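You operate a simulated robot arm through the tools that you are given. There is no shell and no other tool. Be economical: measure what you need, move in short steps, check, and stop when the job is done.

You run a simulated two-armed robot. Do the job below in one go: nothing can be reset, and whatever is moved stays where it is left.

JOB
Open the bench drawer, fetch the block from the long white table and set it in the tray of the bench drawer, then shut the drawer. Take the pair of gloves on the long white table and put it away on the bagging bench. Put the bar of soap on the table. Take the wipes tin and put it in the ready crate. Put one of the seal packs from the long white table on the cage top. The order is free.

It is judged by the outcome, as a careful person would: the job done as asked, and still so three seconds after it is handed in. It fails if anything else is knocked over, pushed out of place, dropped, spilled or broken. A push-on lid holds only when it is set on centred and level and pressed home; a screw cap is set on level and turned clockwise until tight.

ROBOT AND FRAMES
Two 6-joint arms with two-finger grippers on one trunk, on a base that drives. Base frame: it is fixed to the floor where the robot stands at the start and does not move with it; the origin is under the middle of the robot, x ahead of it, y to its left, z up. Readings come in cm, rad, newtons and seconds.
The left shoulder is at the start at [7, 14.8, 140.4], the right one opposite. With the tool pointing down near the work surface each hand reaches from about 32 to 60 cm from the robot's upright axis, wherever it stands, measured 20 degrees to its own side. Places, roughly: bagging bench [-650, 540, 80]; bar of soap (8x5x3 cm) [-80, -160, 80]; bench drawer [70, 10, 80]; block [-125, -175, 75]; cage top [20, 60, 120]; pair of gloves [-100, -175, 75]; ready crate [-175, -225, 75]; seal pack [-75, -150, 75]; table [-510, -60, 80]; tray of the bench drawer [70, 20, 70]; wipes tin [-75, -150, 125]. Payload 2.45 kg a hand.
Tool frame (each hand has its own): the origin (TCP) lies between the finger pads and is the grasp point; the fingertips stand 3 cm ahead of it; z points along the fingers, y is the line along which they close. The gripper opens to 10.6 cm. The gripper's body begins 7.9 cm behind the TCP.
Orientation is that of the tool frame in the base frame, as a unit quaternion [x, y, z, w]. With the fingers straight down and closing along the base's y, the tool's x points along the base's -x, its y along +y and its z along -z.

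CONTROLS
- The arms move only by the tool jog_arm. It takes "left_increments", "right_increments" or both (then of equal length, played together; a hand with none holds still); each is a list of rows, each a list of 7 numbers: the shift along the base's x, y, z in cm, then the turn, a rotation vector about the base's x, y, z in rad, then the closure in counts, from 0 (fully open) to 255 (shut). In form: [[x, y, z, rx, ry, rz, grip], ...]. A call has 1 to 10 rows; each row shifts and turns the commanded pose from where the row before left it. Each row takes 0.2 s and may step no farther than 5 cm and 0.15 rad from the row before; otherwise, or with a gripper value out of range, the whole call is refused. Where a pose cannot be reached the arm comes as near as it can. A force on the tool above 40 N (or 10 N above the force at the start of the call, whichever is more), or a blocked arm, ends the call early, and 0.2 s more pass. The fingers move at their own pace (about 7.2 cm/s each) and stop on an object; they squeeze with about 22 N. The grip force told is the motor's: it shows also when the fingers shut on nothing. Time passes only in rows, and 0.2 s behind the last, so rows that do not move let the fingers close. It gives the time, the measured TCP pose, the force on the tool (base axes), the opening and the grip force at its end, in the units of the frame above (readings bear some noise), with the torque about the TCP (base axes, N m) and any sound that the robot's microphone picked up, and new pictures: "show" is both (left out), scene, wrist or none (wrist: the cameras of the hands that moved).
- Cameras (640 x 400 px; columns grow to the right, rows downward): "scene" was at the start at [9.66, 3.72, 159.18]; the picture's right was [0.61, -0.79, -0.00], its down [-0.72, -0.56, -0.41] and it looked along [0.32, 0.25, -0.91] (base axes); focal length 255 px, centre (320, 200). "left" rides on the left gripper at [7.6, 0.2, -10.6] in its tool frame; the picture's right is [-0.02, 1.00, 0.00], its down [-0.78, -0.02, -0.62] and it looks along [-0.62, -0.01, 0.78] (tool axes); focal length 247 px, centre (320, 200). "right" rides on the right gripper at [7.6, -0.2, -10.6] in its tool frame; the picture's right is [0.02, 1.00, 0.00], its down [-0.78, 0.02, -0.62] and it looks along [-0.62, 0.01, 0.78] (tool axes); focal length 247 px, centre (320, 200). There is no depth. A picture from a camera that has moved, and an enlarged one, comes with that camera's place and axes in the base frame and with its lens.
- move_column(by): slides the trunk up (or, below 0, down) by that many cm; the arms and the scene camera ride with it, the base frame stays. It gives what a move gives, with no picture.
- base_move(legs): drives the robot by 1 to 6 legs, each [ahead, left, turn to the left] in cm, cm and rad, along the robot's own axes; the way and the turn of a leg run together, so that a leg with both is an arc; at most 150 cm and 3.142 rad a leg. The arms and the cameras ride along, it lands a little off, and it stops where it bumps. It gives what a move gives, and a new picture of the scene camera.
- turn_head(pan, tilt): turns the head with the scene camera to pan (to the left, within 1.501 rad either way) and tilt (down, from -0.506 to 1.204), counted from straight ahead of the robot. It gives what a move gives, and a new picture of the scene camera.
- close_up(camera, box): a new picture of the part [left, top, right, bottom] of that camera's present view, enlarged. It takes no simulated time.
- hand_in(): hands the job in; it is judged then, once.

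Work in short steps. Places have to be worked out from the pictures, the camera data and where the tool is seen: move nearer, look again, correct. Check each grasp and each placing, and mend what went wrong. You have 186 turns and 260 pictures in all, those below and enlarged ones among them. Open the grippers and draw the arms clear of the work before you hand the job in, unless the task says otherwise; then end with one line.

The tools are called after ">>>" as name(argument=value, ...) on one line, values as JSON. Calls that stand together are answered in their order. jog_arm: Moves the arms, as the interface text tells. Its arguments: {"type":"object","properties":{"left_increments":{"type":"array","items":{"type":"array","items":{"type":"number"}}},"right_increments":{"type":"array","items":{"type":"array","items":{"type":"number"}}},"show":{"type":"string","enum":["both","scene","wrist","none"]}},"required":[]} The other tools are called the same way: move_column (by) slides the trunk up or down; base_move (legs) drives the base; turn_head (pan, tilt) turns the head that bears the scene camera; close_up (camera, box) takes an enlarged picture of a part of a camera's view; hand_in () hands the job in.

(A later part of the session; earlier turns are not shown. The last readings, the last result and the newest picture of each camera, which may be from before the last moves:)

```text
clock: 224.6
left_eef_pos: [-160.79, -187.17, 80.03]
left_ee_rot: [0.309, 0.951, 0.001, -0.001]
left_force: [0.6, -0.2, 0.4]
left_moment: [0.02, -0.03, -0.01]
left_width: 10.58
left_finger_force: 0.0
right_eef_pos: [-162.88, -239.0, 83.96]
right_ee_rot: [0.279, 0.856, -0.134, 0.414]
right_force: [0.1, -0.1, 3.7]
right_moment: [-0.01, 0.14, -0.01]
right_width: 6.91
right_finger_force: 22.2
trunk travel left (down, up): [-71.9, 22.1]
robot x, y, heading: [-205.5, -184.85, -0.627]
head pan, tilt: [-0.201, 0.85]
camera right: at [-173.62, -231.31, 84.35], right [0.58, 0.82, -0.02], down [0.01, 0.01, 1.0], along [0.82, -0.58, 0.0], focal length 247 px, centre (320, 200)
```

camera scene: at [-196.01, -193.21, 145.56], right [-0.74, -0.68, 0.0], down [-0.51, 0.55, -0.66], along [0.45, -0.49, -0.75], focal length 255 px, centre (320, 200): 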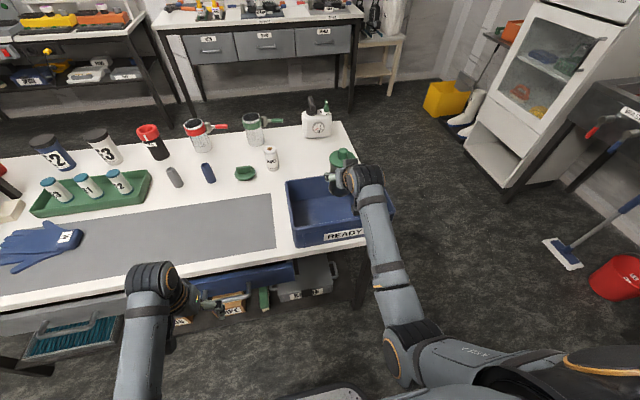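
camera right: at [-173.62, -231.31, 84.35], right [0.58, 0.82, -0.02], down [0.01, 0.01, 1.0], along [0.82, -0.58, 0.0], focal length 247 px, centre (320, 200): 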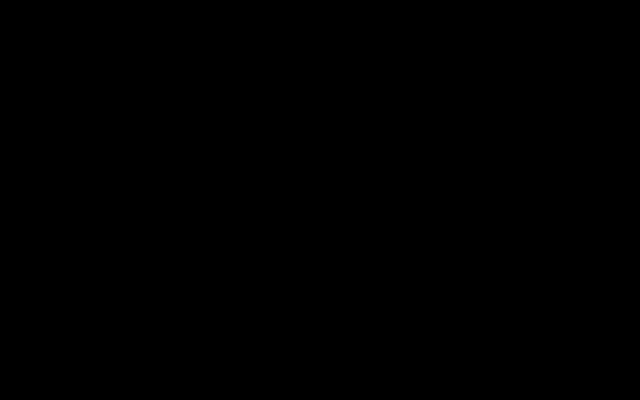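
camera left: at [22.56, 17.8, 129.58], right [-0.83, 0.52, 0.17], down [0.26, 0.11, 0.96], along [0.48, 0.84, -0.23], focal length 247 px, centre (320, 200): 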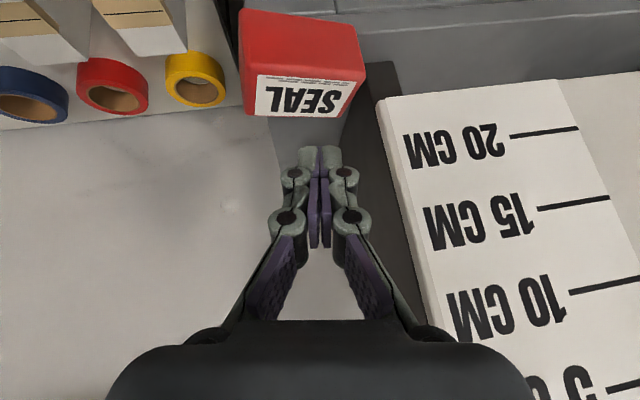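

Light contact (force changed from -1.7 to +3.7 N): tin touches the floor. Release and withdraw upward along the tool.

>>> jog_arm(right_increments=[[0, 0, -0.2, 0, 0, 0, 255], [0, 0, 0, 0, 0, 0, 150], [0, 0, 0, 0, 0, 0, 30], [0, 0, 0, 0, 0, 0, 0], [-0.8, 0.6, 1.3, 0, 0, 0, 0], [-1.6, 1.2, 2.5, 0, 0, 0, 0], [-1.6, 1.2, 4, 0, 0, 0, 0], [0, 0, 4.5, 0, 0, 0, 0], [0, 0, 4.5, 0, 0, 0, 0]], show="both")

```text
clock: 226.6
left_eef_pos: [-160.79, -187.07, 79.89]
left_ee_rot: [0.309, 0.951, 0.001, -0.001]
left_force: [-0.7, 0.8, 0.5]
left_moment: [0.0, -0.03, 0.01]
left_width: 10.61
left_finger_force: 0.1
right_eef_pos: [-166.85, -235.8, 100.36]
right_ee_rot: [0.279, 0.857, -0.133, 0.412]
right_force: [0.2, -0.4, 0.6]
right_moment: [0.0, 0.02, 0.01]
right_width: 10.58
right_finger_force: 0.0
trunk travel left (down, up): [-71.9, 22.1]
robot x, y, heading: [-205.23, -184.67, -0.629]
head pan, tilt: [-0.201, 0.85]
camera scene: at [-196.02, -193.16, 145.56], right [-0.74, -0.68, 0.0], down [-0.51, 0.55, -0.66], along [0.45, -0.49, -0.75], focal length 255 px, centre (320, 200)
camera right: at [-177.53, -228.26, 100.92], right [0.58, 0.82, -0.02], down [0.01, 0.01, 1.0], along [0.82, -0.58, -0.01], focal length 247 px, centre (320, 200)
```

scene: 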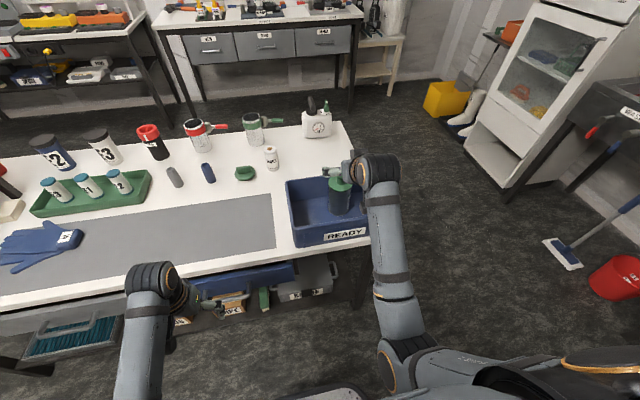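
right: 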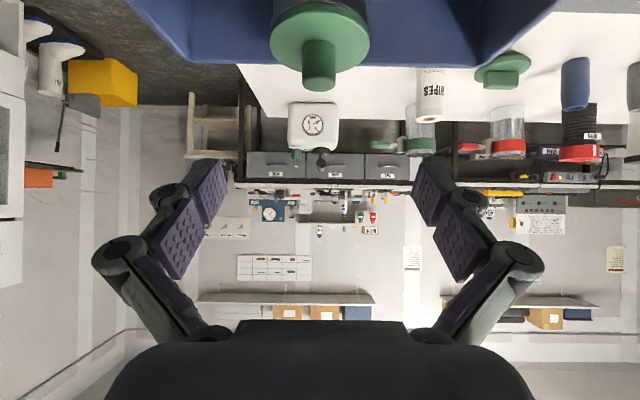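

The tin stands upright in the crate. Next soap (left hand) and gloves (right hand): back off, shift left ~75 cm, and bring the right hand back to vertical.

>>> base_move(legs=[[-15, 0, 0], [0, 75, 0]])

>>> jog_arm(right_increments=[[0, 0, 0, 0.088, 0.121, 0, 0], [0, 0, 0, 0.088, 0.121, 0, 0], [-1.5, 1, 0, 0.088, 0.121, 0, 0], [-1.5, 1, -1, 0.088, 0.121, 0, 0], [-1.5, 1, -1, 0.088, 0.121, 0, 0], [-1.5, 1, -1, 0.09, 0.123, 0, 0], [-1.5, 1, -1, 0, 0, 0, 0]], left_increments=[[0, 0, 2, 0, 0, 0, 0], [0, 0, 2, 0, 0, 0, 0], [0, 0, 2, 0, 0, 0, 0], [0, 0, 2, 0, 0, 0, 0], [0, 0, 0, 0, 0, 0, 0], [0, 0, 0, 0, 0, 0, 0], [0, 0, 0, 0, 0, 0, 0]], show="none")

>>> turn_head(pan=0.2, tilt=0.6)

>>> close_up(camera="scene", box=[200, 140, 460, 320])

```text
clock: 231.6
left_eef_pos: [-128.86, -117.33, 79.91]
left_ee_rot: [0.306, 0.952, 0.0, -0.001]
left_force: [0.3, -0.1, -1.0]
left_moment: [-0.03, -0.02, 0.0]
left_width: 10.59
left_finger_force: 0.0
right_eef_pos: [-134.64, -166.11, 100.42]
right_ee_rot: [0.277, 0.857, -0.133, 0.413]
right_force: [-0.2, 0.0, 1.0]
right_moment: [0.01, -0.01, 0.01]
right_width: 10.59
right_finger_force: 0.0
trunk travel left (down, up): [-71.9, 22.1]
robot x, y, heading: [-173.17, -114.69, -0.624]
head pan, tilt: [-0.201, 0.85]
camera scene: at [-164.02, -123.53, 145.56], right [-0.73, -0.68, 0.0], down [-0.51, 0.55, -0.66], along [0.45, -0.48, -0.75], focal length 255 px, centre (320, 200)
```

scene: 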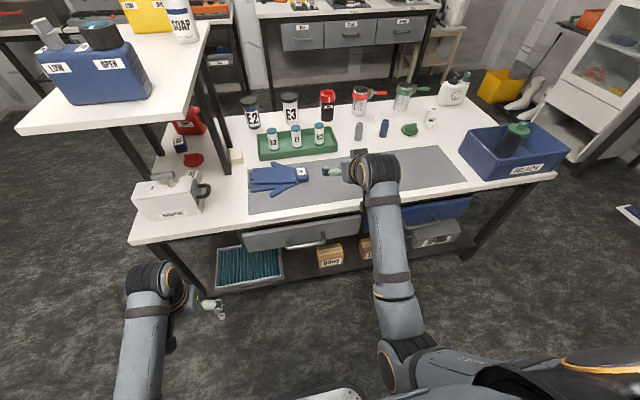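

```text
refused: row 6 steps farther than a row can; nothing moved
```

```text
clock: 232.5
left_eef_pos: [-128.93, -117.28, 79.89]
left_ee_rot: [0.306, 0.952, 0.0, -0.001]
left_force: [0.0, 0.4, 0.4]
left_moment: [0.01, 0.02, -0.01]
left_width: 10.61
left_finger_force: 0.2
right_eef_pos: [-134.72, -166.22, 100.53]
right_ee_rot: [0.277, 0.858, -0.132, 0.412]
right_force: [0.1, -0.1, 0.3]
right_moment: [0.0, 0.0, 0.02]
right_width: 10.6
right_finger_force: 0.0
trunk travel left (down, up): [-71.9, 22.1]
robot x, y, heading: [-173.21, -115.19, -0.623]
head pan, tilt: [0.201, 0.6]
camera scene: at [-161.29, -121.44, 147.65], right [-0.41, -0.91, 0.0], down [-0.52, 0.23, -0.82], along [0.75, -0.34, -0.57], focal length 255 px, centre (320, 200)
```

scene: 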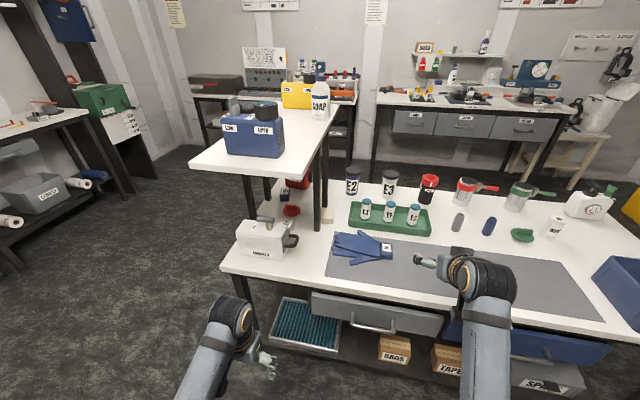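

```text
2.22 times, centred on (330, 230) of scene
camera zoom: at [-161.29, -121.44, 147.65], right [-0.41, -0.91, 0.0], down [-0.52, 0.23, -0.82], along [0.75, -0.34, -0.57], focal length 566 px, centre (298, 133)
```

zoom: 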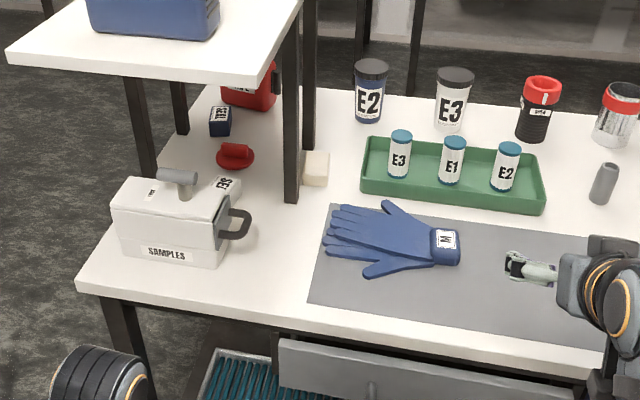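

Refused for step size. New view: soap sits beyond the rear right shelf leg. Plan: lower trunk so the left arm can reach in flat beside the leg, leaning slightly right. First raise both hands while still clear of the table.

>>> jog_arm(right_increments=[[0, 0, 2, 0, 0, 0, 0], [0, 0, 2, 0, 0, 0, 0], [0, 0, 2, 0, 0, 0, 0], [0, 0, 2, 0, 0, 0, 0], [0, 0, 2, 0, 0, 0, 0], [0, 0, 2, 0, 0, 0, 0], [0, 0, 0, 0, 0, 0, 0], [0, 0, 0, 0, 0, 0, 0]], left_increments=[[1.8, -1.3, 2.5, 0, 0, 0, 0], [1.8, -1.3, 2.5, 0, 0, 0, 0], [1.8, -1.3, 3, 0, 0, 0, 0], [1.8, -1.3, 3, 0, 0, 0, 0], [1.8, -1.3, 3, 0, 0, 0, 0], [1.8, -1.3, 3, 0, 0, 0, 0], [0, 0, 2, 0.081, -0.059, 0, 0], [0, 0, 2, 0.081, -0.059, 0, 0]], show="none")

>>> base_move(legs=[[20, -5, 0]])

>>> close_up(camera="scene", box=[200, 140, 400, 300])

>>> close_up(camera="left", box=[0, 0, 640, 400])

```text
clock: 234.3
left_eef_pos: [-113.4, -126.33, 90.91]
left_ee_rot: [0.307, 0.946, 0.096, 0.032]
left_force: [-0.3, 0.2, 0.2]
left_moment: [0.02, 0.02, -0.01]
left_width: 10.6
left_finger_force: 0.0
left hand out of reach, approached as far as the arm can: row 3, 4, 5, 6, 7, 8
right_eef_pos: [-134.69, -166.22, 112.29]
right_ee_rot: [0.278, 0.858, -0.133, 0.412]
right_force: [-0.6, 0.1, 0.2]
right_moment: [-0.02, -0.03, 0.0]
right_width: 10.59
right_finger_force: 0.1
trunk travel left (down, up): [-71.9, 22.1]
robot x, y, heading: [-173.54, -114.65, -0.624]
head pan, tilt: [0.201, 0.6]
```

```text
clock: 235.9
left_eef_pos: [-99.8, -142.63, 90.38]
left_ee_rot: [0.307, 0.946, 0.097, 0.027]
left_force: [0.7, 0.4, -0.2]
left_moment: [0.01, -0.01, 0.0]
left_width: 10.61
left_finger_force: 0.1
right_eef_pos: [-120.99, -182.46, 112.02]
right_ee_rot: [0.28, 0.859, -0.133, 0.408]
right_force: [0.4, 0.0, -0.3]
right_moment: [-0.02, -0.02, -0.02]
right_width: 10.6
right_finger_force: 0.1
trunk travel left (down, up): [-71.9, 22.1]
robot x, y, heading: [-159.95, -130.77, -0.631]
head pan, tilt: [0.201, 0.6]
camera scene: at [-147.29, -137.86, 147.56], right [-0.41, -0.91, 0.0], down [-0.52, 0.24, -0.82], along [0.75, -0.34, -0.57], focal length 255 px, centre (320, 200)
```

scene: 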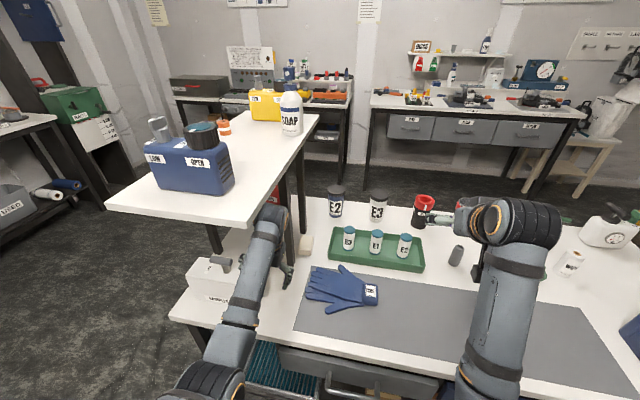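

```text
2.50 times, centred on (300, 220) of scene
camera zoom: at [-147.29, -137.86, 147.56], right [-0.41, -0.91, 0.0], down [-0.52, 0.24, -0.82], along [0.75, -0.34, -0.57], focal length 637 px, centre (370, 150)
```

zoom: 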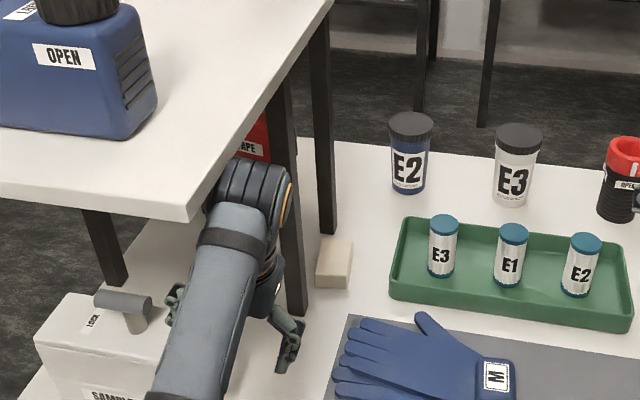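

```text
1.00 times, centred on (320, 200) of left (not enlarged: the box is as wide or as high as the picture)
camera zoom: at [-107.02, -139.87, 100.81], right [0.59, 0.78, 0.2], down [0.56, -0.58, 0.6], along [0.58, -0.24, -0.78], focal length 247 px, centre (320, 200)
```

zoom: 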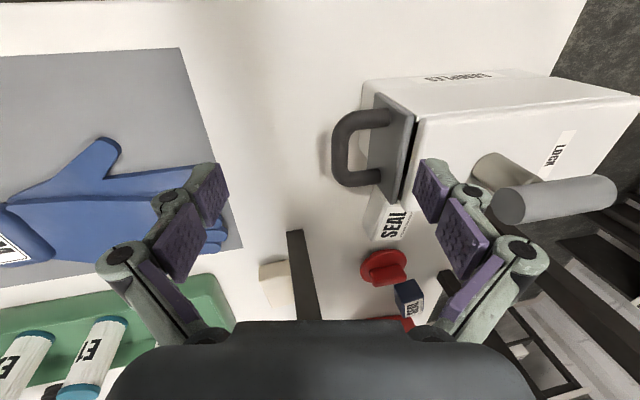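

Soap is at ≈(-79.6,-163), 8 cm along my forward axis, 5 cm wide, just right of the leg. Move left hand right 9 cm, forward and up, clear of the jug handle.

>>> jog_arm(left_increments=[[0, 0, 2.5, 0, 0, 0, 0], [-1.8, -2.4, 2, 0, 0, 0, 0], [-1.8, -2.4, 2, 0, 0, 0, 0], [-1.8, -2.4, 1.5, 0, 0, 0, 0], [1.6, -1.2, 0, 0, 0, 0, 0], [1.6, -1.2, 0, 0, 0, 0, 0], [1.6, -1.2, 0, 0, 0, 0, 0], [1.6, -1.2, 0, 0, 0, 0, 0]], show="wrist")

```text
clock: 237.7
left_eef_pos: [-96.45, -156.64, 94.39]
left_ee_rot: [0.307, 0.947, 0.095, 0.029]
left_force: [0.4, 0.7, 0.1]
left_moment: [0.0, 0.0, 0.02]
left_width: 10.61
left_finger_force: 0.0
left hand out of reach, approached as far as the arm can: row 1, 2, 3, 4
right_eef_pos: [-121.42, -182.08, 112.4]
right_ee_rot: [0.277, 0.858, -0.133, 0.412]
right_force: [0.8, -0.8, -0.4]
right_moment: [-0.02, -0.04, 0.0]
right_width: 10.61
right_finger_force: 0.1
trunk travel left (down, up): [-71.9, 22.1]
robot x, y, heading: [-160.19, -130.88, -0.628]
head pan, tilt: [0.201, 0.6]
camera left: at [-103.72, -153.83, 104.82], right [0.59, 0.78, 0.2], down [0.55, -0.57, 0.6], along [0.59, -0.25, -0.77], focal length 247 px, centre (320, 200)
```

left: 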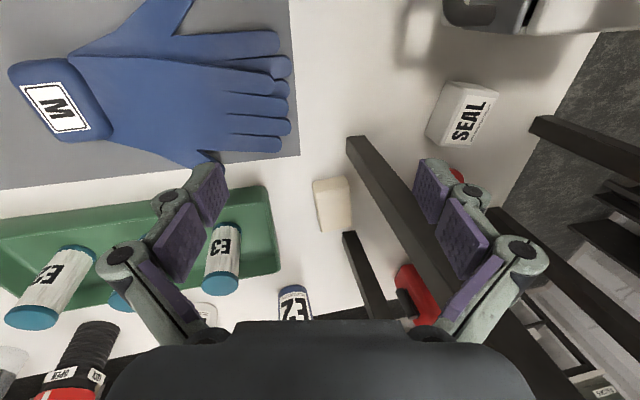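

Good: soap visible at ≈(-80.6,-162.2). Lower the trunk 8 cm, then drive 15 forward slowly.

>>> move_column(by=-8)

>>> base_move(legs=[[14, 0, 0]])

>>> close_up(camera="left", box=[0, 0, 640, 400])

```text
clock: 238.9
left_eef_pos: [-96.42, -156.64, 86.49]
left_ee_rot: [0.306, 0.947, 0.095, 0.031]
left_force: [0.7, -0.4, 0.3]
left_moment: [0.01, 0.01, -0.01]
left_width: 10.57
left_finger_force: 0.1
right_eef_pos: [-121.52, -181.93, 104.5]
right_ee_rot: [0.278, 0.857, -0.134, 0.412]
right_force: [-0.4, -0.3, 0.4]
right_moment: [0.0, 0.0, 0.0]
right_width: 10.61
right_finger_force: 0.1
trunk travel left (down, up): [-63.9, 30.1]
robot x, y, heading: [-160.01, -130.57, -0.627]
head pan, tilt: [0.201, 0.6]
```

```text
clock: 240.2
left_eef_pos: [-85.17, -164.78, 86.47]
left_ee_rot: [0.306, 0.947, 0.095, 0.031]
left_force: [0.5, -0.1, -0.3]
left_moment: [0.04, 0.01, 0.04]
left_width: 10.61
left_finger_force: 0.0
right_eef_pos: [-110.09, -190.17, 104.4]
right_ee_rot: [0.278, 0.857, -0.133, 0.413]
right_force: [0.7, 0.1, 0.0]
right_moment: [0.01, -0.02, 0.01]
right_width: 10.59
right_finger_force: 0.0
trunk travel left (down, up): [-63.9, 30.1]
robot x, y, heading: [-148.59, -138.97, -0.634]
head pan, tilt: [0.201, 0.6]
camera scene: at [-136.68, -145.4, 139.66], right [-0.41, -0.91, 0.0], down [-0.51, 0.23, -0.83], along [0.75, -0.34, -0.56], focal length 255 px, centre (320, 200)
```

scene: 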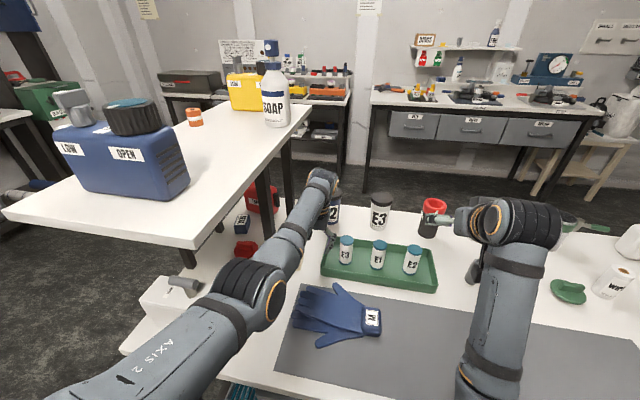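

```text
1.00 times, centred on (320, 200) of left (not enlarged: the box is as wide or as high as the picture)
camera zoom: at [-92.36, -162.02, 96.89], right [0.59, 0.78, 0.2], down [0.55, -0.57, 0.61], along [0.59, -0.25, -0.77], focal length 247 px, centre (320, 200)
```

zoom: 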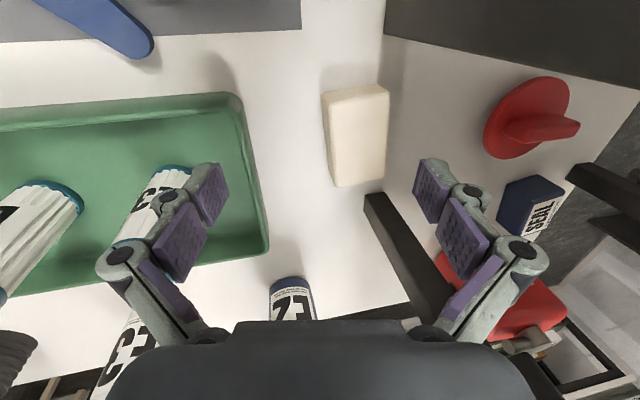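

Very clear. The forearm runs close to the leg, so I'll raise the hand, shift the base 10 cm right, then reach left to the soap (forearm then slants from the right).

>>> jog_arm(left_increments=[[0, 0, 3.5, 0, 0, 0, 0], [0, 0, 3.5, -0.081, 0.059, 0, 0]], show="none")

>>> base_move(legs=[[0, -10, 0]])

>>> jog_arm(left_increments=[[2.2, 3.0, 0, 0, 0, 0, 0], [2.2, 3.0, 0, 0, 0, 0, 0], [2.2, 3.0, 0, 0, 0, 0, 0], [2.2, 2.0, 0, 0, 0, 0, 60]], show="both")

```text
clock: 240.8
left_eef_pos: [-85.08, -164.84, 93.54]
left_ee_rot: [0.308, 0.95, 0.047, 0.014]
left_force: [0.1, -0.8, 1.2]
left_moment: [0.02, 0.02, 0.05]
left_width: 10.59
left_finger_force: 0.1
right_eef_pos: [-110.08, -190.2, 104.31]
right_ee_rot: [0.278, 0.858, -0.133, 0.412]
right_force: [-0.1, 0.4, 0.9]
right_moment: [0.01, 0.04, -0.01]
right_width: 10.58
right_finger_force: 0.1
trunk travel left (down, up): [-63.9, 30.1]
robot x, y, heading: [-148.7, -138.52, -0.628]
head pan, tilt: [0.201, 0.6]
```

```text
clock: 241.9
left_eef_pos: [-90.83, -172.88, 93.54]
left_ee_rot: [0.308, 0.95, 0.047, 0.014]
left_force: [0.3, -0.4, 0.3]
left_moment: [0.08, -0.03, -0.04]
left_width: 10.6
left_finger_force: 0.1
right_eef_pos: [-115.88, -198.29, 104.43]
right_ee_rot: [0.279, 0.857, -0.134, 0.411]
right_force: [-0.5, 0.0, -0.5]
right_moment: [-0.01, -0.05, -0.01]
right_width: 10.62
right_finger_force: 0.1
trunk travel left (down, up): [-63.9, 30.1]
robot x, y, heading: [-154.21, -146.95, -0.629]
head pan, tilt: [0.201, 0.6]
camera scene: at [-142.43, -153.47, 139.65], right [-0.41, -0.91, 0.0], down [-0.51, 0.23, -0.82], along [0.75, -0.34, -0.57], focal length 255 px, centre (320, 200)
```

scene: 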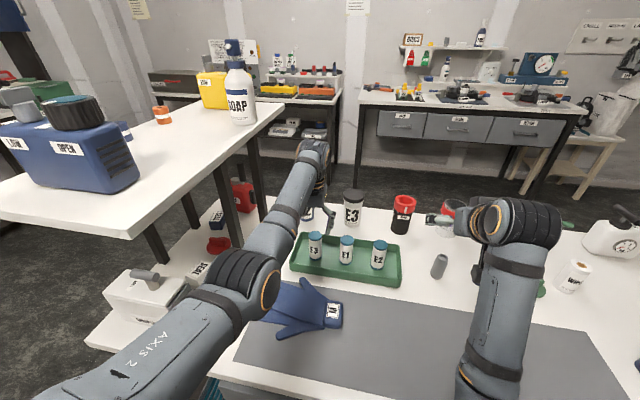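

```text
clock: 242.9
left_eef_pos: [-82.01, -161.93, 93.45]
left_ee_rot: [0.31, 0.949, 0.048, 0.014]
left_force: [0.0, 0.3, -0.2]
left_moment: [0.01, 0.0, 0.01]
left_width: 8.1
left_finger_force: 0.1
right_eef_pos: [-115.86, -198.23, 104.34]
right_ee_rot: [0.278, 0.857, -0.134, 0.412]
right_force: [0.3, 0.0, -0.4]
right_moment: [-0.01, -0.02, 0.02]
right_width: 10.62
right_finger_force: 0.0
trunk travel left (down, up): [-63.9, 30.1]
robot x, y, heading: [-154.4, -147.02, -0.624]
head pan, tilt: [0.201, 0.6]
camera scene: at [-142.33, -153.37, 139.64], right [-0.41, -0.91, 0.0], down [-0.52, 0.23, -0.82], along [0.75, -0.34, -0.57], focal length 255 px, centre (320, 200)
camera left: at [-88.62, -158.18, 104.0], right [0.6, 0.79, 0.1], down [0.59, -0.52, 0.62], along [0.54, -0.31, -0.78], focal length 247 px, centre (320, 200)
```

scene: 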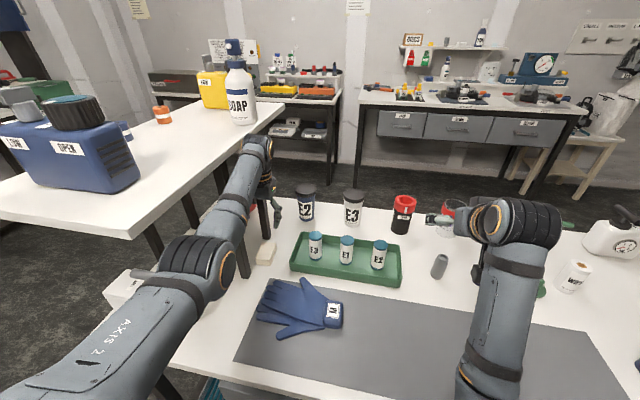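
left: 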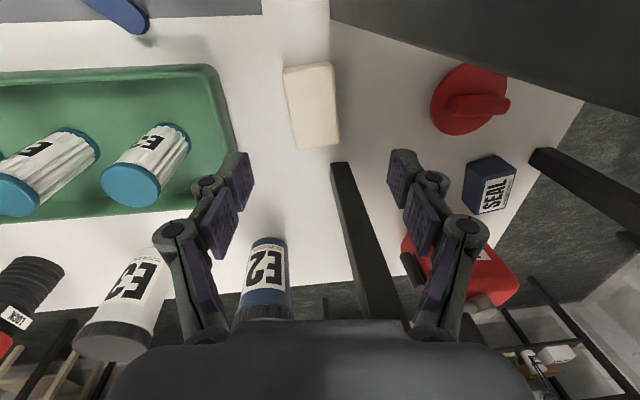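

Soap is directly below (≈(-81.1,-161.5)), slightly yawed. Align (+0.1 yaw) and descend part-way.

>>> jog_arm(left_increments=[[0.9, 0.4, -2, 0, 0, 0.1, 75], [0, 0, -3, 0, 0, 0, 75], [0, 0, -3, 0, 0, 0, 75], [0, 0, 0, 0, 0, 0, 75]], show="wrist")

```text
clock: 243.9
left_eef_pos: [-81.36, -161.5, 85.53]
left_ee_rot: [0.26, 0.964, 0.048, 0.013]
left_force: [0.7, -0.4, -0.1]
left_moment: [0.0, 0.01, 0.01]
left_width: 7.48
left_finger_force: 0.1
right_eef_pos: [-115.88, -198.3, 104.44]
right_ee_rot: [0.278, 0.857, -0.133, 0.413]
right_force: [0.6, -0.1, -0.1]
right_moment: [0.04, 0.01, -0.01]
right_width: 10.62
right_finger_force: 0.0
trunk travel left (down, up): [-63.9, 30.1]
robot x, y, heading: [-154.57, -147.08, -0.63]
head pan, tilt: [0.201, 0.6]
camera left: at [-88.22, -158.5, 96.07], right [0.52, 0.85, 0.1], down [0.64, -0.46, 0.62], along [0.57, -0.26, -0.78], focal length 247 px, centre (320, 200)
```

left: 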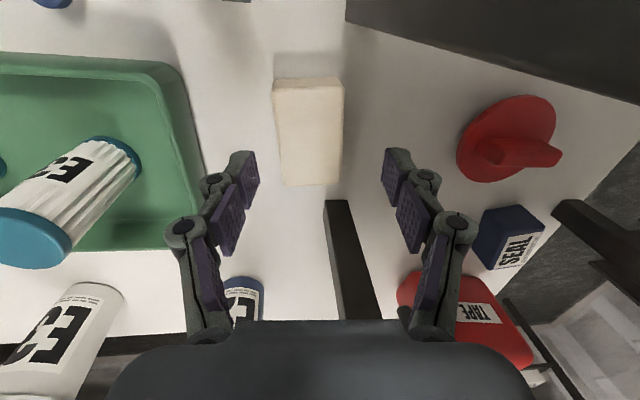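

Aligned. Descend to grasp height and close.

>>> jog_arm(left_increments=[[0, 0, -3, 0, 0, 0, 75], [0, 0, -2.5, 0, 0, 0, 75], [0, 0, -1.3, 0, 0, 0, 75], [0, 0, 0, 0, 0, 0, 160], [0, 0, 0, 0, 0, 0, 255], [0, 0, 0, 0, 0, 0, 255]], show="wrist")

```text
clock: 245.3
left_eef_pos: [-82.49, -161.12, 79.08]
left_ee_rot: [0.26, 0.964, 0.048, 0.013]
left_force: [0.0, -1.9, 5.8]
left_moment: [-0.13, 0.06, 0.03]
left_width: 4.93
left_finger_force: 21.9
left hand out of reach, approached as far as the arm can: row 1, 2
right_eef_pos: [-116.01, -198.26, 104.51]
right_ee_rot: [0.278, 0.857, -0.134, 0.413]
right_force: [-0.9, -0.5, -0.4]
right_moment: [-0.02, -0.01, 0.0]
right_width: 10.62
right_finger_force: 0.0
trunk travel left (down, up): [-63.9, 30.1]
robot x, y, heading: [-154.31, -146.8, -0.63]
head pan, tilt: [0.201, 0.6]
camera left: at [-89.55, -158.09, 89.68], right [0.52, 0.85, 0.1], down [0.64, -0.46, 0.62], along [0.57, -0.26, -0.78], focal length 247 px, centre (320, 200)
```

left: 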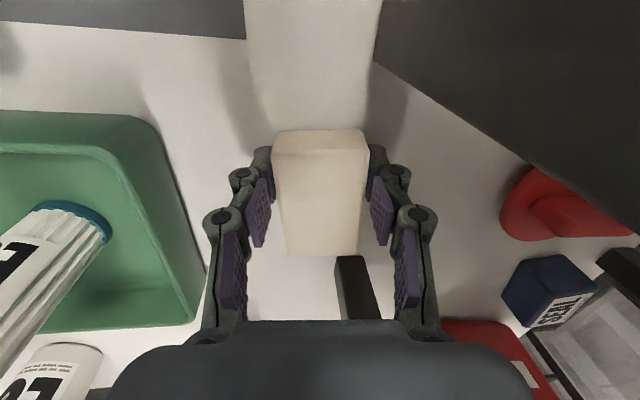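

Soap gripped (4.9 cm). Lift and move out to the right, away from the leg.

>>> jog_arm(left_increments=[[0, 0, 2, 0, 0, 0, 255], [0, 0, 4, 0, 0, 0, 255], [0, 0, 4, 0, 0, 0, 255], [0, 0, 4, 0, 0, 0, 255], [-1.8, -2.4, 0, 0, 0, 0, 255], [-2.4, -3.2, 0, 0, 0, 0, 255], [-2.4, -3.2, 0, 0, 0, 0, 255]], show="both")

```text
clock: 246.9
left_eef_pos: [-89.08, -170.07, 93.14]
left_ee_rot: [0.261, 0.964, 0.049, 0.013]
left_force: [-0.2, -0.7, -1.6]
left_moment: [0.01, 0.01, 0.01]
left_width: 4.91
left_finger_force: 22.5
right_eef_pos: [-115.91, -198.34, 104.39]
right_ee_rot: [0.28, 0.857, -0.133, 0.411]
right_force: [0.0, -0.5, -0.3]
right_moment: [-0.02, -0.01, 0.0]
right_width: 10.58
right_finger_force: 0.1
trunk travel left (down, up): [-63.9, 30.1]
robot x, y, heading: [-154.84, -146.99, -0.625]
head pan, tilt: [0.201, 0.6]
camera scene: at [-142.52, -153.56, 139.66], right [-0.41, -0.91, 0.0], down [-0.51, 0.23, -0.83], along [0.75, -0.34, -0.56], focal length 255 px, centre (320, 200)
camera left: at [-95.98, -166.99, 103.58], right [0.52, 0.85, 0.1], down [0.64, -0.46, 0.62], along [0.57, -0.26, -0.78], focal length 247 px, centre (320, 200)
```

scene: 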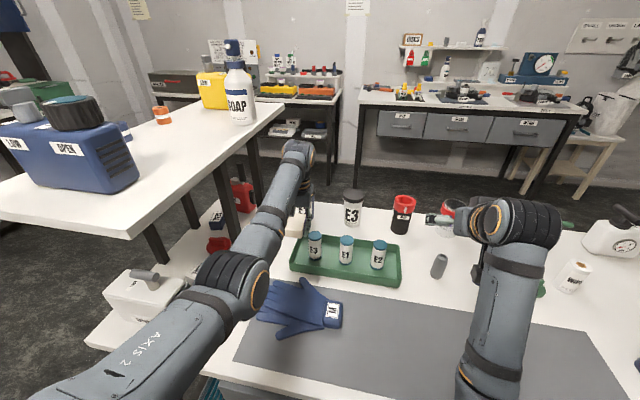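
left: 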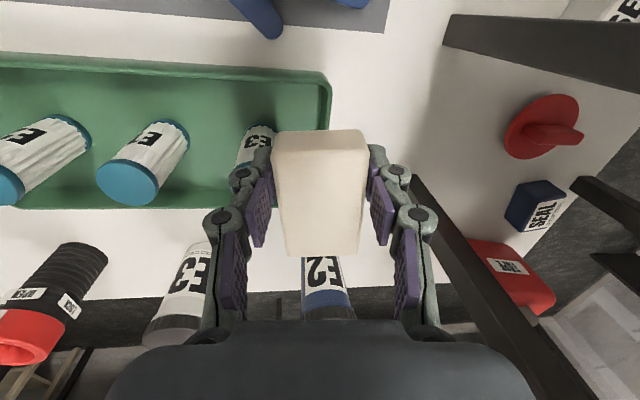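

Soap secured. Back off 25 cm, retract the left hand, and set the right hand vertical with 90° yaw for the glove cuff.

>>> base_move(legs=[[-25, 0, 0]])

>>> jog_arm(right_increments=[[-0.8, 0.6, -1.5, 0.087, 0.12, 0, 0], [-0.8, 0.6, -1.5, 0.087, 0.12, 0, 0], [-0.8, 0.6, -1.5, 0.087, 0.12, 0, 0], [-0.8, 0.6, -1.5, 0.087, 0.12, 0, 0], [-0.8, 0.6, -1.5, 0.087, 0.12, 0, 0], [-0.8, 0.6, -1.5, 0.087, 0.12, 0, 0], [0, 0, 0, 0, 0, 0.148, 0], [0, 0, 0, 0, 0, 0.148, 0], [0, 0, 0, 0, 0, 0.148, 0], [0, 0, 0, 0, 0, 0.148, 0]], left_increments=[[-1.5, 1, 0.5, 0, 0, 0, 255], [-2, 1.5, 0.5, 0, 0, 0, 255], [-2, 1.5, 0.5, 0, 0, 0, 255], [-2, 1.5, 0.5, 0, 0, 0, 255], [-2, 1.5, 0.5, 0, 0, 0, 255], [-1, 0.7, 0, 0, 0, 0, 255], [0, 0, 0, 0, 0, 0, 255], [0, 0, 0, 0, 0, 0, 255], [0, 0, 0, 0, 0, 0, 255], [0, 0, 0, 0, 0, 0, 255]], show="none")

>>> jog_arm(right_increments=[[0, 0, 0, 0, 0, 0.148, 0], [0, 0, 0, 0, 0, 0.148, 0], [0, 0, 0, 0, 0, 0.148, 0], [0, 0, 0, 0, 0, 0.148, 0], [0, 0, 0, 0, 0, 0.148, 0], [0, 0, 0, 0, 0, 0.148, 0], [0, 0, 0, 0, 0, 0.09, 0]], show="both")

```text
clock: 248.8
left_eef_pos: [-109.26, -155.28, 93.05]
left_ee_rot: [0.262, 0.964, 0.048, 0.012]
left_force: [-0.5, 0.5, -0.7]
left_moment: [0.01, -0.03, -0.02]
left_width: 4.96
left_finger_force: 21.9
right_eef_pos: [-136.28, -183.6, 104.37]
right_ee_rot: [0.279, 0.857, -0.133, 0.412]
right_force: [0.0, 0.6, -0.2]
right_moment: [-0.01, -0.01, 0.02]
right_width: 10.59
right_finger_force: 0.0
trunk travel left (down, up): [-63.9, 30.1]
robot x, y, heading: [-174.89, -132.17, -0.63]
head pan, tilt: [0.201, 0.6]
camera scene: at [-162.69, -138.78, 139.64], right [-0.41, -0.91, 0.0], down [-0.51, 0.23, -0.82], along [0.75, -0.34, -0.57], focal length 255 px, centre (320, 200)
```

scene: 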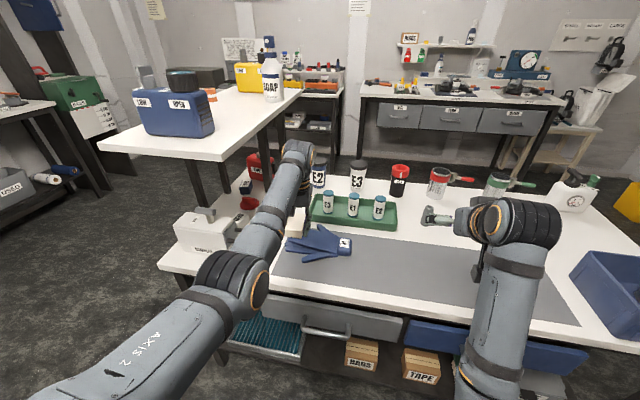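

```text
clock: 250.9
left_eef_pos: [-112.58, -153.43, 90.38]
left_ee_rot: [0.261, 0.964, 0.048, 0.012]
left_force: [0.2, 0.6, -0.8]
left_moment: [0.02, -0.03, 0.01]
left_width: 4.93
left_finger_force: 22.1
left hand out of reach, approached as far as the arm can: row 2, 3, 4, 5, 6
right_eef_pos: [-135.08, -182.88, 89.12]
right_ee_rot: [0.017, 1.0, -0.001, 0.005]
right_force: [0.6, 0.0, -0.4]
right_moment: [0.0, 0.03, 0.0]
right_width: 10.59
right_finger_force: 0.0
right hand out of reach, approached as far as the arm can: row 3, 4, 5, 6
trunk travel left (down, up): [-63.9, 30.1]
robot x, y, heading: [-174.77, -132.0, -0.625]
head pan, tilt: [0.201, 0.6]
```

```text
clock: 252.6
left_eef_pos: [-112.42, -153.48, 90.26]
left_ee_rot: [0.26, 0.964, 0.048, 0.012]
left_force: [-0.7, 0.4, -1.1]
left_moment: [0.01, 0.04, 0.02]
left_width: 4.91
left_finger_force: 22.6
right_eef_pos: [-135.09, -183.03, 89.04]
right_ee_rot: [-0.455, 0.891, 0.001, 0.003]
right_force: [0.8, -0.6, -0.7]
right_moment: [-0.01, 0.03, -0.01]
right_width: 10.6
right_finger_force: 0.1
trunk travel left (down, up): [-63.9, 30.1]
robot x, y, heading: [-174.9, -132.28, -0.634]
head pan, tilt: [0.201, 0.6]
camera scene: at [-162.71, -138.77, 139.65], right [-0.41, -0.91, 0.0], down [-0.51, 0.23, -0.82], along [0.75, -0.34, -0.57], focal length 255 px, centre (320, 200)
camera right: at [-139.5, -189.27, 99.48], right [-0.82, 0.57, 0.0], down [0.44, 0.64, 0.63], along [0.36, 0.51, -0.78], focal length 247 px, centre (320, 200)
```

scene: 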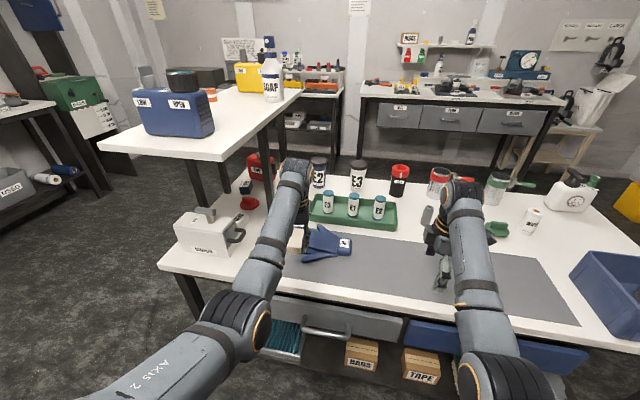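
right: 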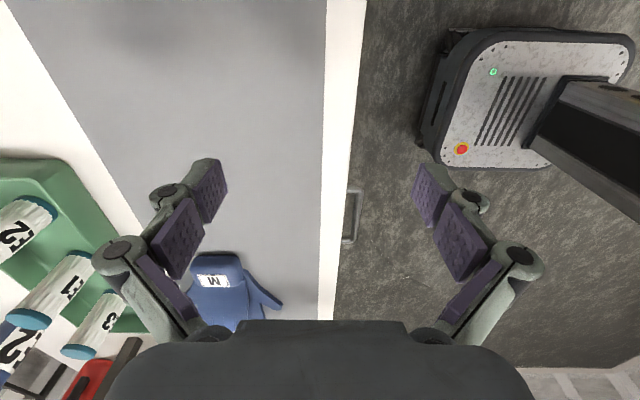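

The arms can't fold in with the trunk this low. Raise the trunk 20 cm, then lower/retract the left hand.

>>> move_column(by=20)

>>> jog_arm(left_increments=[[0, 0, -3, 0, 0, 0, 255], [0, 0, -3, 0, 0, 0, 255], [-2.4, 1.8, -2, 0, 0, 0, 255], [-2.4, 1.8, -2, 0, 0, 0, 255], [-2.4, 1.8, -1, 0, 0, 0, 255], [-2.4, 1.8, -1, 0, 0, 0, 255], [-2.4, 1.8, 0, 0, 0, 0, 255], [-2.4, 1.8, 0, 0, 0, 0, 255], [-2, 1.5, 0, 0, 0, 0, 255]], right_increments=[[0, 0, -3, 0, 0, 0, 0], [0, 0, -3, 0, 0, 0, 0], [0, 0, -3, 0, 0, 0, 0], [0, 0, -3, 0, 0, 0, 0], [0, 0, -2, 0, 0, 0, 0], [0, 0, 0, 0, 0, 0, 0], [0, 0, 0, 0, 0, 0, 0], [0, 0, 0, 0, 0, 0, 0], [0, 0, 0, 0, 0, 0, 0]], show="none")

```text
clock: 254.7
left_eef_pos: [-112.59, -153.56, 110.42]
left_ee_rot: [0.261, 0.964, 0.048, 0.012]
left_force: [-0.1, -0.2, -0.6]
left_moment: [-0.02, 0.0, 0.01]
left_width: 4.91
left_finger_force: 21.7
right_eef_pos: [-135.11, -182.85, 108.95]
right_ee_rot: [-0.453, 0.891, 0.0, 0.003]
right_force: [0.3, 0.1, 0.2]
right_moment: [0.0, 0.02, 0.01]
right_width: 10.62
right_finger_force: 0.0
trunk travel left (down, up): [-83.9, 10.1]
robot x, y, heading: [-175.0, -132.19, -0.627]
head pan, tilt: [0.201, 0.6]
```

```text
clock: 256.7
left_eef_pos: [-128.54, -140.94, 97.82]
left_ee_rot: [0.261, 0.964, 0.054, 0.02]
left_force: [0.4, -0.4, -1.3]
left_moment: [-0.01, 0.02, 0.02]
left_width: 4.94
left_finger_force: 22.1
left hand out of reach, approached as far as the arm can: row 8
right_eef_pos: [-135.15, -182.84, 95.1]
right_ee_rot: [-0.453, 0.891, -0.001, 0.005]
right_force: [-0.6, -0.2, 0.6]
right_moment: [0.0, 0.0, 0.0]
right_width: 10.6
right_finger_force: 0.0
trunk travel left (down, up): [-83.9, 10.1]
robot x, y, heading: [-174.68, -132.27, -0.631]
head pan, tilt: [0.201, 0.6]
```

Now approach: 24 forward, 4 left — keeps the left hand clear of the shelf corner.

>>> base_move(legs=[[12, 4, 0], [12, 0, 0]])

>>> jog_arm(right_increments=[[0, 1.5, 0, 0, 0, 0, 0], [0.5, 4, 0, 0, 0, 0, 0], [0.5, 4, 0, 0, 0, 0, 0], [0.5, 4, 0, 0, 0, 0, 0], [0, 0, 0, 0, 0, 0, 0]], show="wrist")

```text
clock: 258.8
left_eef_pos: [-106.9, -151.8, 97.48]
left_ee_rot: [0.26, 0.964, 0.055, 0.016]
left_force: [-0.3, 0.6, -1.1]
left_moment: [0.0, 0.02, 0.02]
left_width: 4.91
left_finger_force: 21.8
right_eef_pos: [-113.26, -193.78, 95.13]
right_ee_rot: [-0.453, 0.891, 0.0, 0.004]
right_force: [-0.4, -0.1, 0.6]
right_moment: [-0.01, 0.01, 0.01]
right_width: 10.56
right_finger_force: 0.0
trunk travel left (down, up): [-83.9, 10.1]
robot x, y, heading: [-152.77, -143.25, -0.628]
head pan, tilt: [0.201, 0.6]
camera scene: at [-140.96, -149.53, 159.66], right [-0.41, -0.91, 0.0], down [-0.51, 0.23, -0.83], along [0.75, -0.34, -0.56], focal length 255 px, centre (320, 200)
```

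scene: 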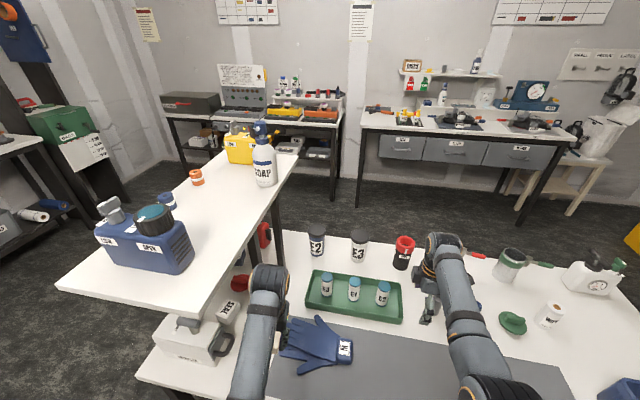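

```text
clock: 260.2
left_eef_pos: [-106.82, -151.68, 97.39]
left_ee_rot: [0.261, 0.964, 0.056, 0.016]
left_force: [-0.9, -0.8, -1.3]
left_moment: [-0.02, 0.08, 0.0]
left_width: 4.92
left_finger_force: 21.9
right_eef_pos: [-112.99, -185.48, 95.83]
right_ee_rot: [-0.434, 0.9, -0.032, -0.02]
right_force: [-0.7, 0.8, 0.0]
right_moment: [-0.03, -0.02, -0.01]
right_width: 10.58
right_finger_force: 0.0
trunk travel left (down, up): [-83.9, 10.1]
robot x, y, heading: [-153.21, -143.07, -0.628]
head pan, tilt: [0.201, 0.6]
stopped in row 5 (right hand): the arm was blocked; the commanded pose is now the measured one
camera right: at [-117.47, -190.7, 106.82], right [-0.8, 0.6, -0.04], down [0.48, 0.67, 0.57], along [0.37, 0.43, -0.82], focal length 247 px, centre (320, 200)
```

right: 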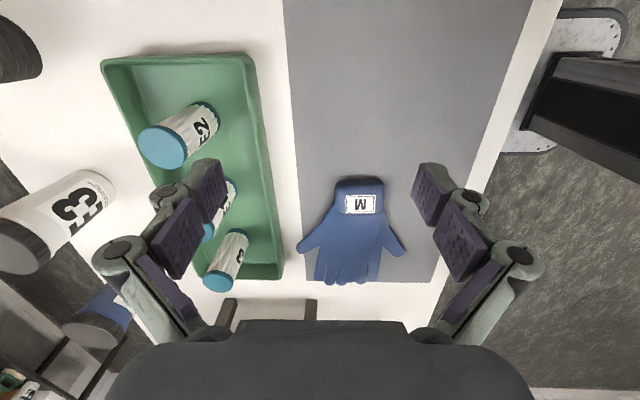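

The right arm won't cross further left. I'll turn the robot ~0.45 rad left instead, which also swings the left hand clear of the shelf. Back off first.

>>> jog_arm(right_increments=[[-1.2, -1.6, 0, 0, 0, 0, 0], [-1.2, -1.6, 0, 0, 0, 0, 0]], show="none")

>>> base_move(legs=[[-14, -6, 0], [0, 0, 0.45]])

>>> close_up(camera="right", box=[0, 0, 640, 400])

```text
clock: 260.8
left_eef_pos: [-106.96, -151.87, 97.45]
left_ee_rot: [0.26, 0.964, 0.057, 0.016]
left_force: [0.6, 0.3, -0.7]
left_moment: [0.0, 0.04, -0.02]
left_width: 4.92
left_finger_force: 21.6
right_eef_pos: [-115.27, -188.3, 95.74]
right_ee_rot: [-0.436, 0.899, -0.028, -0.018]
right_force: [-0.8, -0.5, -0.1]
right_moment: [0.02, -0.03, 0.01]
right_width: 10.57
right_finger_force: 0.1
trunk travel left (down, up): [-83.9, 10.1]
robot x, y, heading: [-152.94, -143.21, -0.627]
head pan, tilt: [0.201, 0.6]
```

```text
clock: 263.5
left_eef_pos: [-122.42, -127.43, 97.44]
left_ee_rot: [0.038, 0.998, 0.057, 0.003]
left_force: [1.2, 0.1, -0.7]
left_moment: [0.01, 0.0, -0.01]
left_width: 4.92
left_finger_force: 22.2
right_eef_pos: [-114.05, -164.11, 95.79]
right_ee_rot: [-0.626, 0.779, -0.033, -0.011]
right_force: [0.5, 0.7, -0.7]
right_moment: [0.02, 0.01, -0.02]
right_width: 10.6
right_finger_force: 0.1
trunk travel left (down, up): [-83.9, 10.1]
robot x, y, heading: [-168.11, -139.77, -0.178]
head pan, tilt: [0.201, 0.6]
camera scene: at [-154.02, -140.4, 159.65], right [0.03, -1.0, 0.0], down [-0.56, -0.01, -0.83], along [0.82, 0.02, -0.56], focal length 255 px, centre (320, 200)
```

scene: 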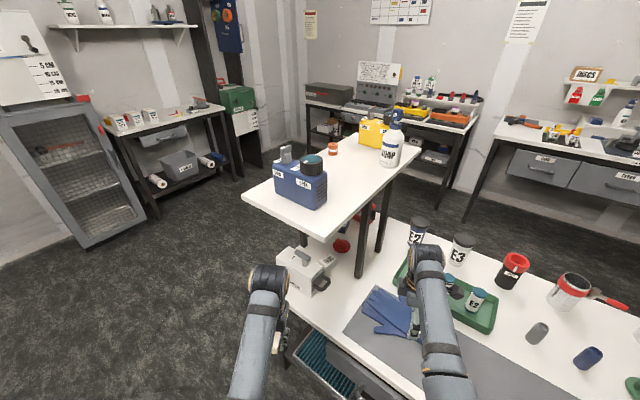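

```text
1.00 times, centred on (320, 200) of right (not enlarged: the box is as wide or as high as the picture)
camera zoom: at [-115.76, -170.82, 106.69], right [-0.98, 0.19, -0.04], down [0.14, 0.81, 0.57], along [0.14, 0.56, -0.82], focal length 247 px, centre (320, 200)
```

zoom: 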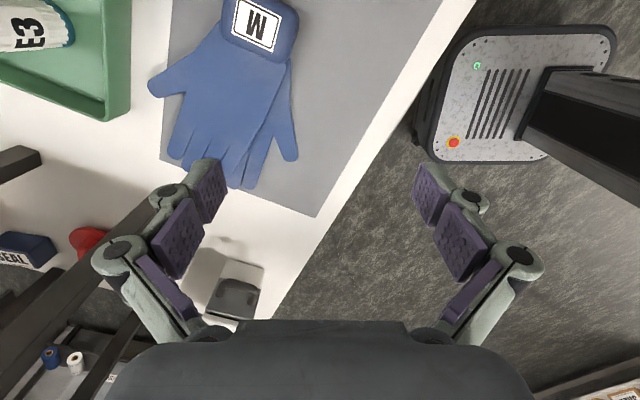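

Cuff at (-109,-172.3). Move base 6.4 forward, 7.2 right and square the right hand (yaw −0.41).

>>> base_move(legs=[[6.4, -7.2, 0]])

>>> jog_arm(right_increments=[[0, 0, 0, 0.065, 0.024, 0, 0], [0, 0, 0, 0, 0, -0.138, 0], [0, 0, 0, 0, 0, -0.138, 0], [0, 0, -2, 0, 0, -0.138, 0], [0, 0, -2, 0, 0, 0, 0]], show="wrist")

```text
clock: 264.6
left_eef_pos: [-117.5, -135.45, 97.42]
left_ee_rot: [0.038, 0.998, 0.059, 0.005]
left_force: [-0.2, 0.0, -0.9]
left_moment: [0.0, 0.02, 0.03]
left_width: 4.92
left_finger_force: 21.6
right_eef_pos: [-109.05, -172.0, 95.69]
right_ee_rot: [-0.626, 0.779, -0.032, -0.011]
right_force: [-0.1, 0.2, 0.3]
right_moment: [0.01, -0.03, 0.03]
right_width: 10.6
right_finger_force: 0.0
trunk travel left (down, up): [-83.9, 10.1]
robot x, y, heading: [-162.52, -148.05, -0.176]
head pan, tilt: [0.201, 0.6]
camera scene: at [-149.08, -148.36, 159.67], right [0.03, -1.0, 0.0], down [-0.56, -0.02, -0.83], along [0.83, 0.02, -0.56], focal length 255 px, centre (320, 200)
```

scene: 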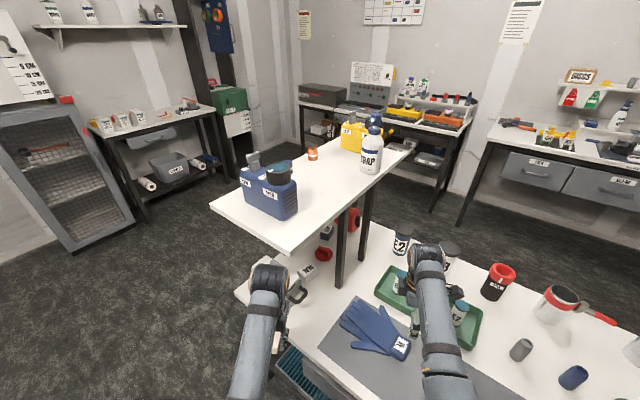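

```text
clock: 265.9
left_eef_pos: [-117.42, -135.54, 97.47]
left_ee_rot: [0.037, 0.998, 0.058, 0.003]
left_force: [1.1, 0.1, -1.2]
left_moment: [0.03, 0.0, 0.01]
left_width: 4.94
left_finger_force: 21.2
right_eef_pos: [-109.03, -172.2, 91.78]
right_ee_rot: [-0.453, 0.892, 0.001, 0.001]
right_force: [0.3, -0.3, 0.7]
right_moment: [0.01, 0.03, 0.0]
right_width: 10.59
right_finger_force: 0.1
trunk travel left (down, up): [-83.9, 10.1]
robot x, y, heading: [-163.18, -148.23, -0.172]
head pan, tilt: [0.201, 0.6]
camera right: at [-113.32, -178.41, 102.23], right [-0.82, 0.57, 0.0], down [0.45, 0.64, 0.62], along [0.36, 0.51, -0.78], focal length 247 px, centre (320, 200)
```

right: 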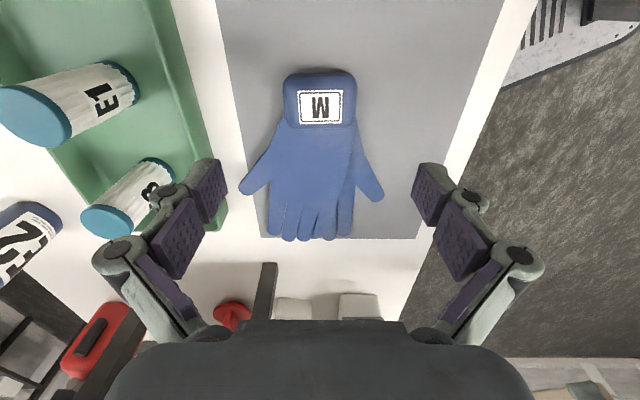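

Cuff (7 cm wide) centred under the open fingers. Descend and grip.

>>> jog_arm(right_increments=[[0, -0.2, -3.5, 0, 0, 0, 0], [0, 0, -3.5, 0, 0, 0, 0], [0, 0, -3, 0, 0, 0, 0], [0, 0, -1.8, 0, 0, 0, 0], [0, 0, -0.9, 0, 0, 0, 0]], show="wrist")

```text
clock: 267.1
left_eef_pos: [-117.4, -135.5, 97.45]
left_ee_rot: [0.038, 0.998, 0.058, 0.003]
left_force: [0.1, -0.2, -0.6]
left_moment: [0.0, -0.01, 0.04]
left_width: 4.9
left_finger_force: 21.8
right_eef_pos: [-108.85, -172.33, 79.1]
right_ee_rot: [-0.453, 0.892, 0.0, 0.001]
right_force: [-1.1, 0.5, 0.1]
right_moment: [-0.02, 0.03, 0.01]
right_width: 10.63
right_finger_force: 0.1
trunk travel left (down, up): [-83.9, 10.1]
robot x, y, heading: [-162.8, -148.02, -0.17]
head pan, tilt: [0.201, 0.6]
camera right: at [-113.29, -178.6, 89.54], right [-0.82, 0.57, 0.0], down [0.45, 0.64, 0.62], along [0.36, 0.51, -0.78], focal length 247 px, centre (320, 200)
```

right: 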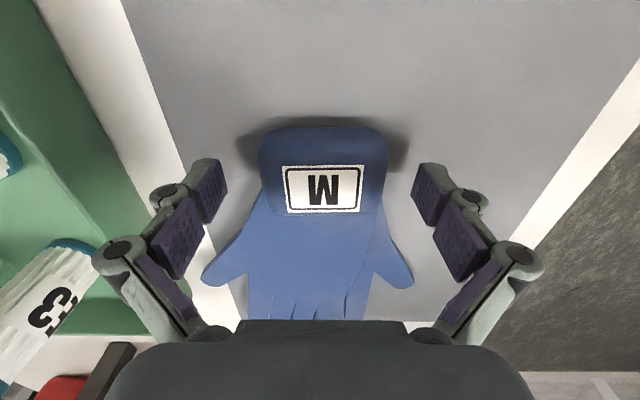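

>>> jog_arm(right_increments=[[0, 0, -0.6, 0, 0, 0, 60], [0, 0, 0, 0, 0, 0, 200], [0, 0, 0, 0, 0, 0, 255], [0, 0, 0, 0, 0, 0, 255], [0, 0, 3, 0, 0, 0, 255], [0, 0, 3, 0, 0, 0, 255]], show="wrist")

```text
clock: 268.4
left_eef_pos: [-117.53, -135.47, 97.51]
left_ee_rot: [0.038, 0.998, 0.058, 0.003]
left_force: [-0.8, 0.3, -1.4]
left_moment: [0.0, 0.01, 0.0]
left_width: 4.92
left_finger_force: 21.4
right_eef_pos: [-109.11, -172.35, 84.54]
right_ee_rot: [-0.454, 0.891, 0.0, -0.001]
right_force: [-0.2, -0.3, -0.6]
right_moment: [-0.05, 0.07, 0.0]
right_width: 6.98
right_finger_force: 22.1
trunk travel left (down, up): [-83.9, 10.1]
robot x, y, heading: [-162.3, -147.79, -0.178]
head pan, tilt: [0.201, 0.6]
camera right: at [-113.43, -178.55, 95.03], right [-0.82, 0.57, 0.0], down [0.45, 0.64, 0.62], along [0.35, 0.51, -0.78], focal length 247 px, centre (320, 200)
```

right: 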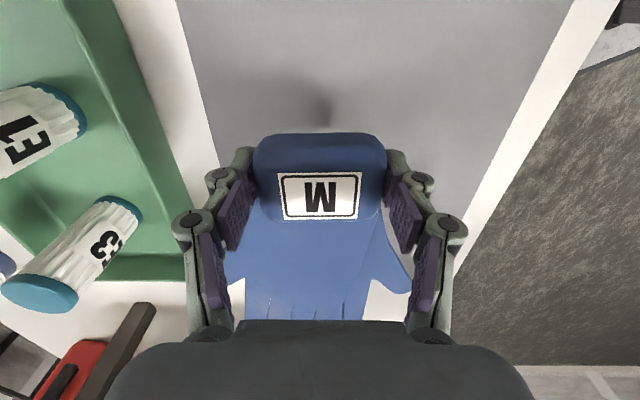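

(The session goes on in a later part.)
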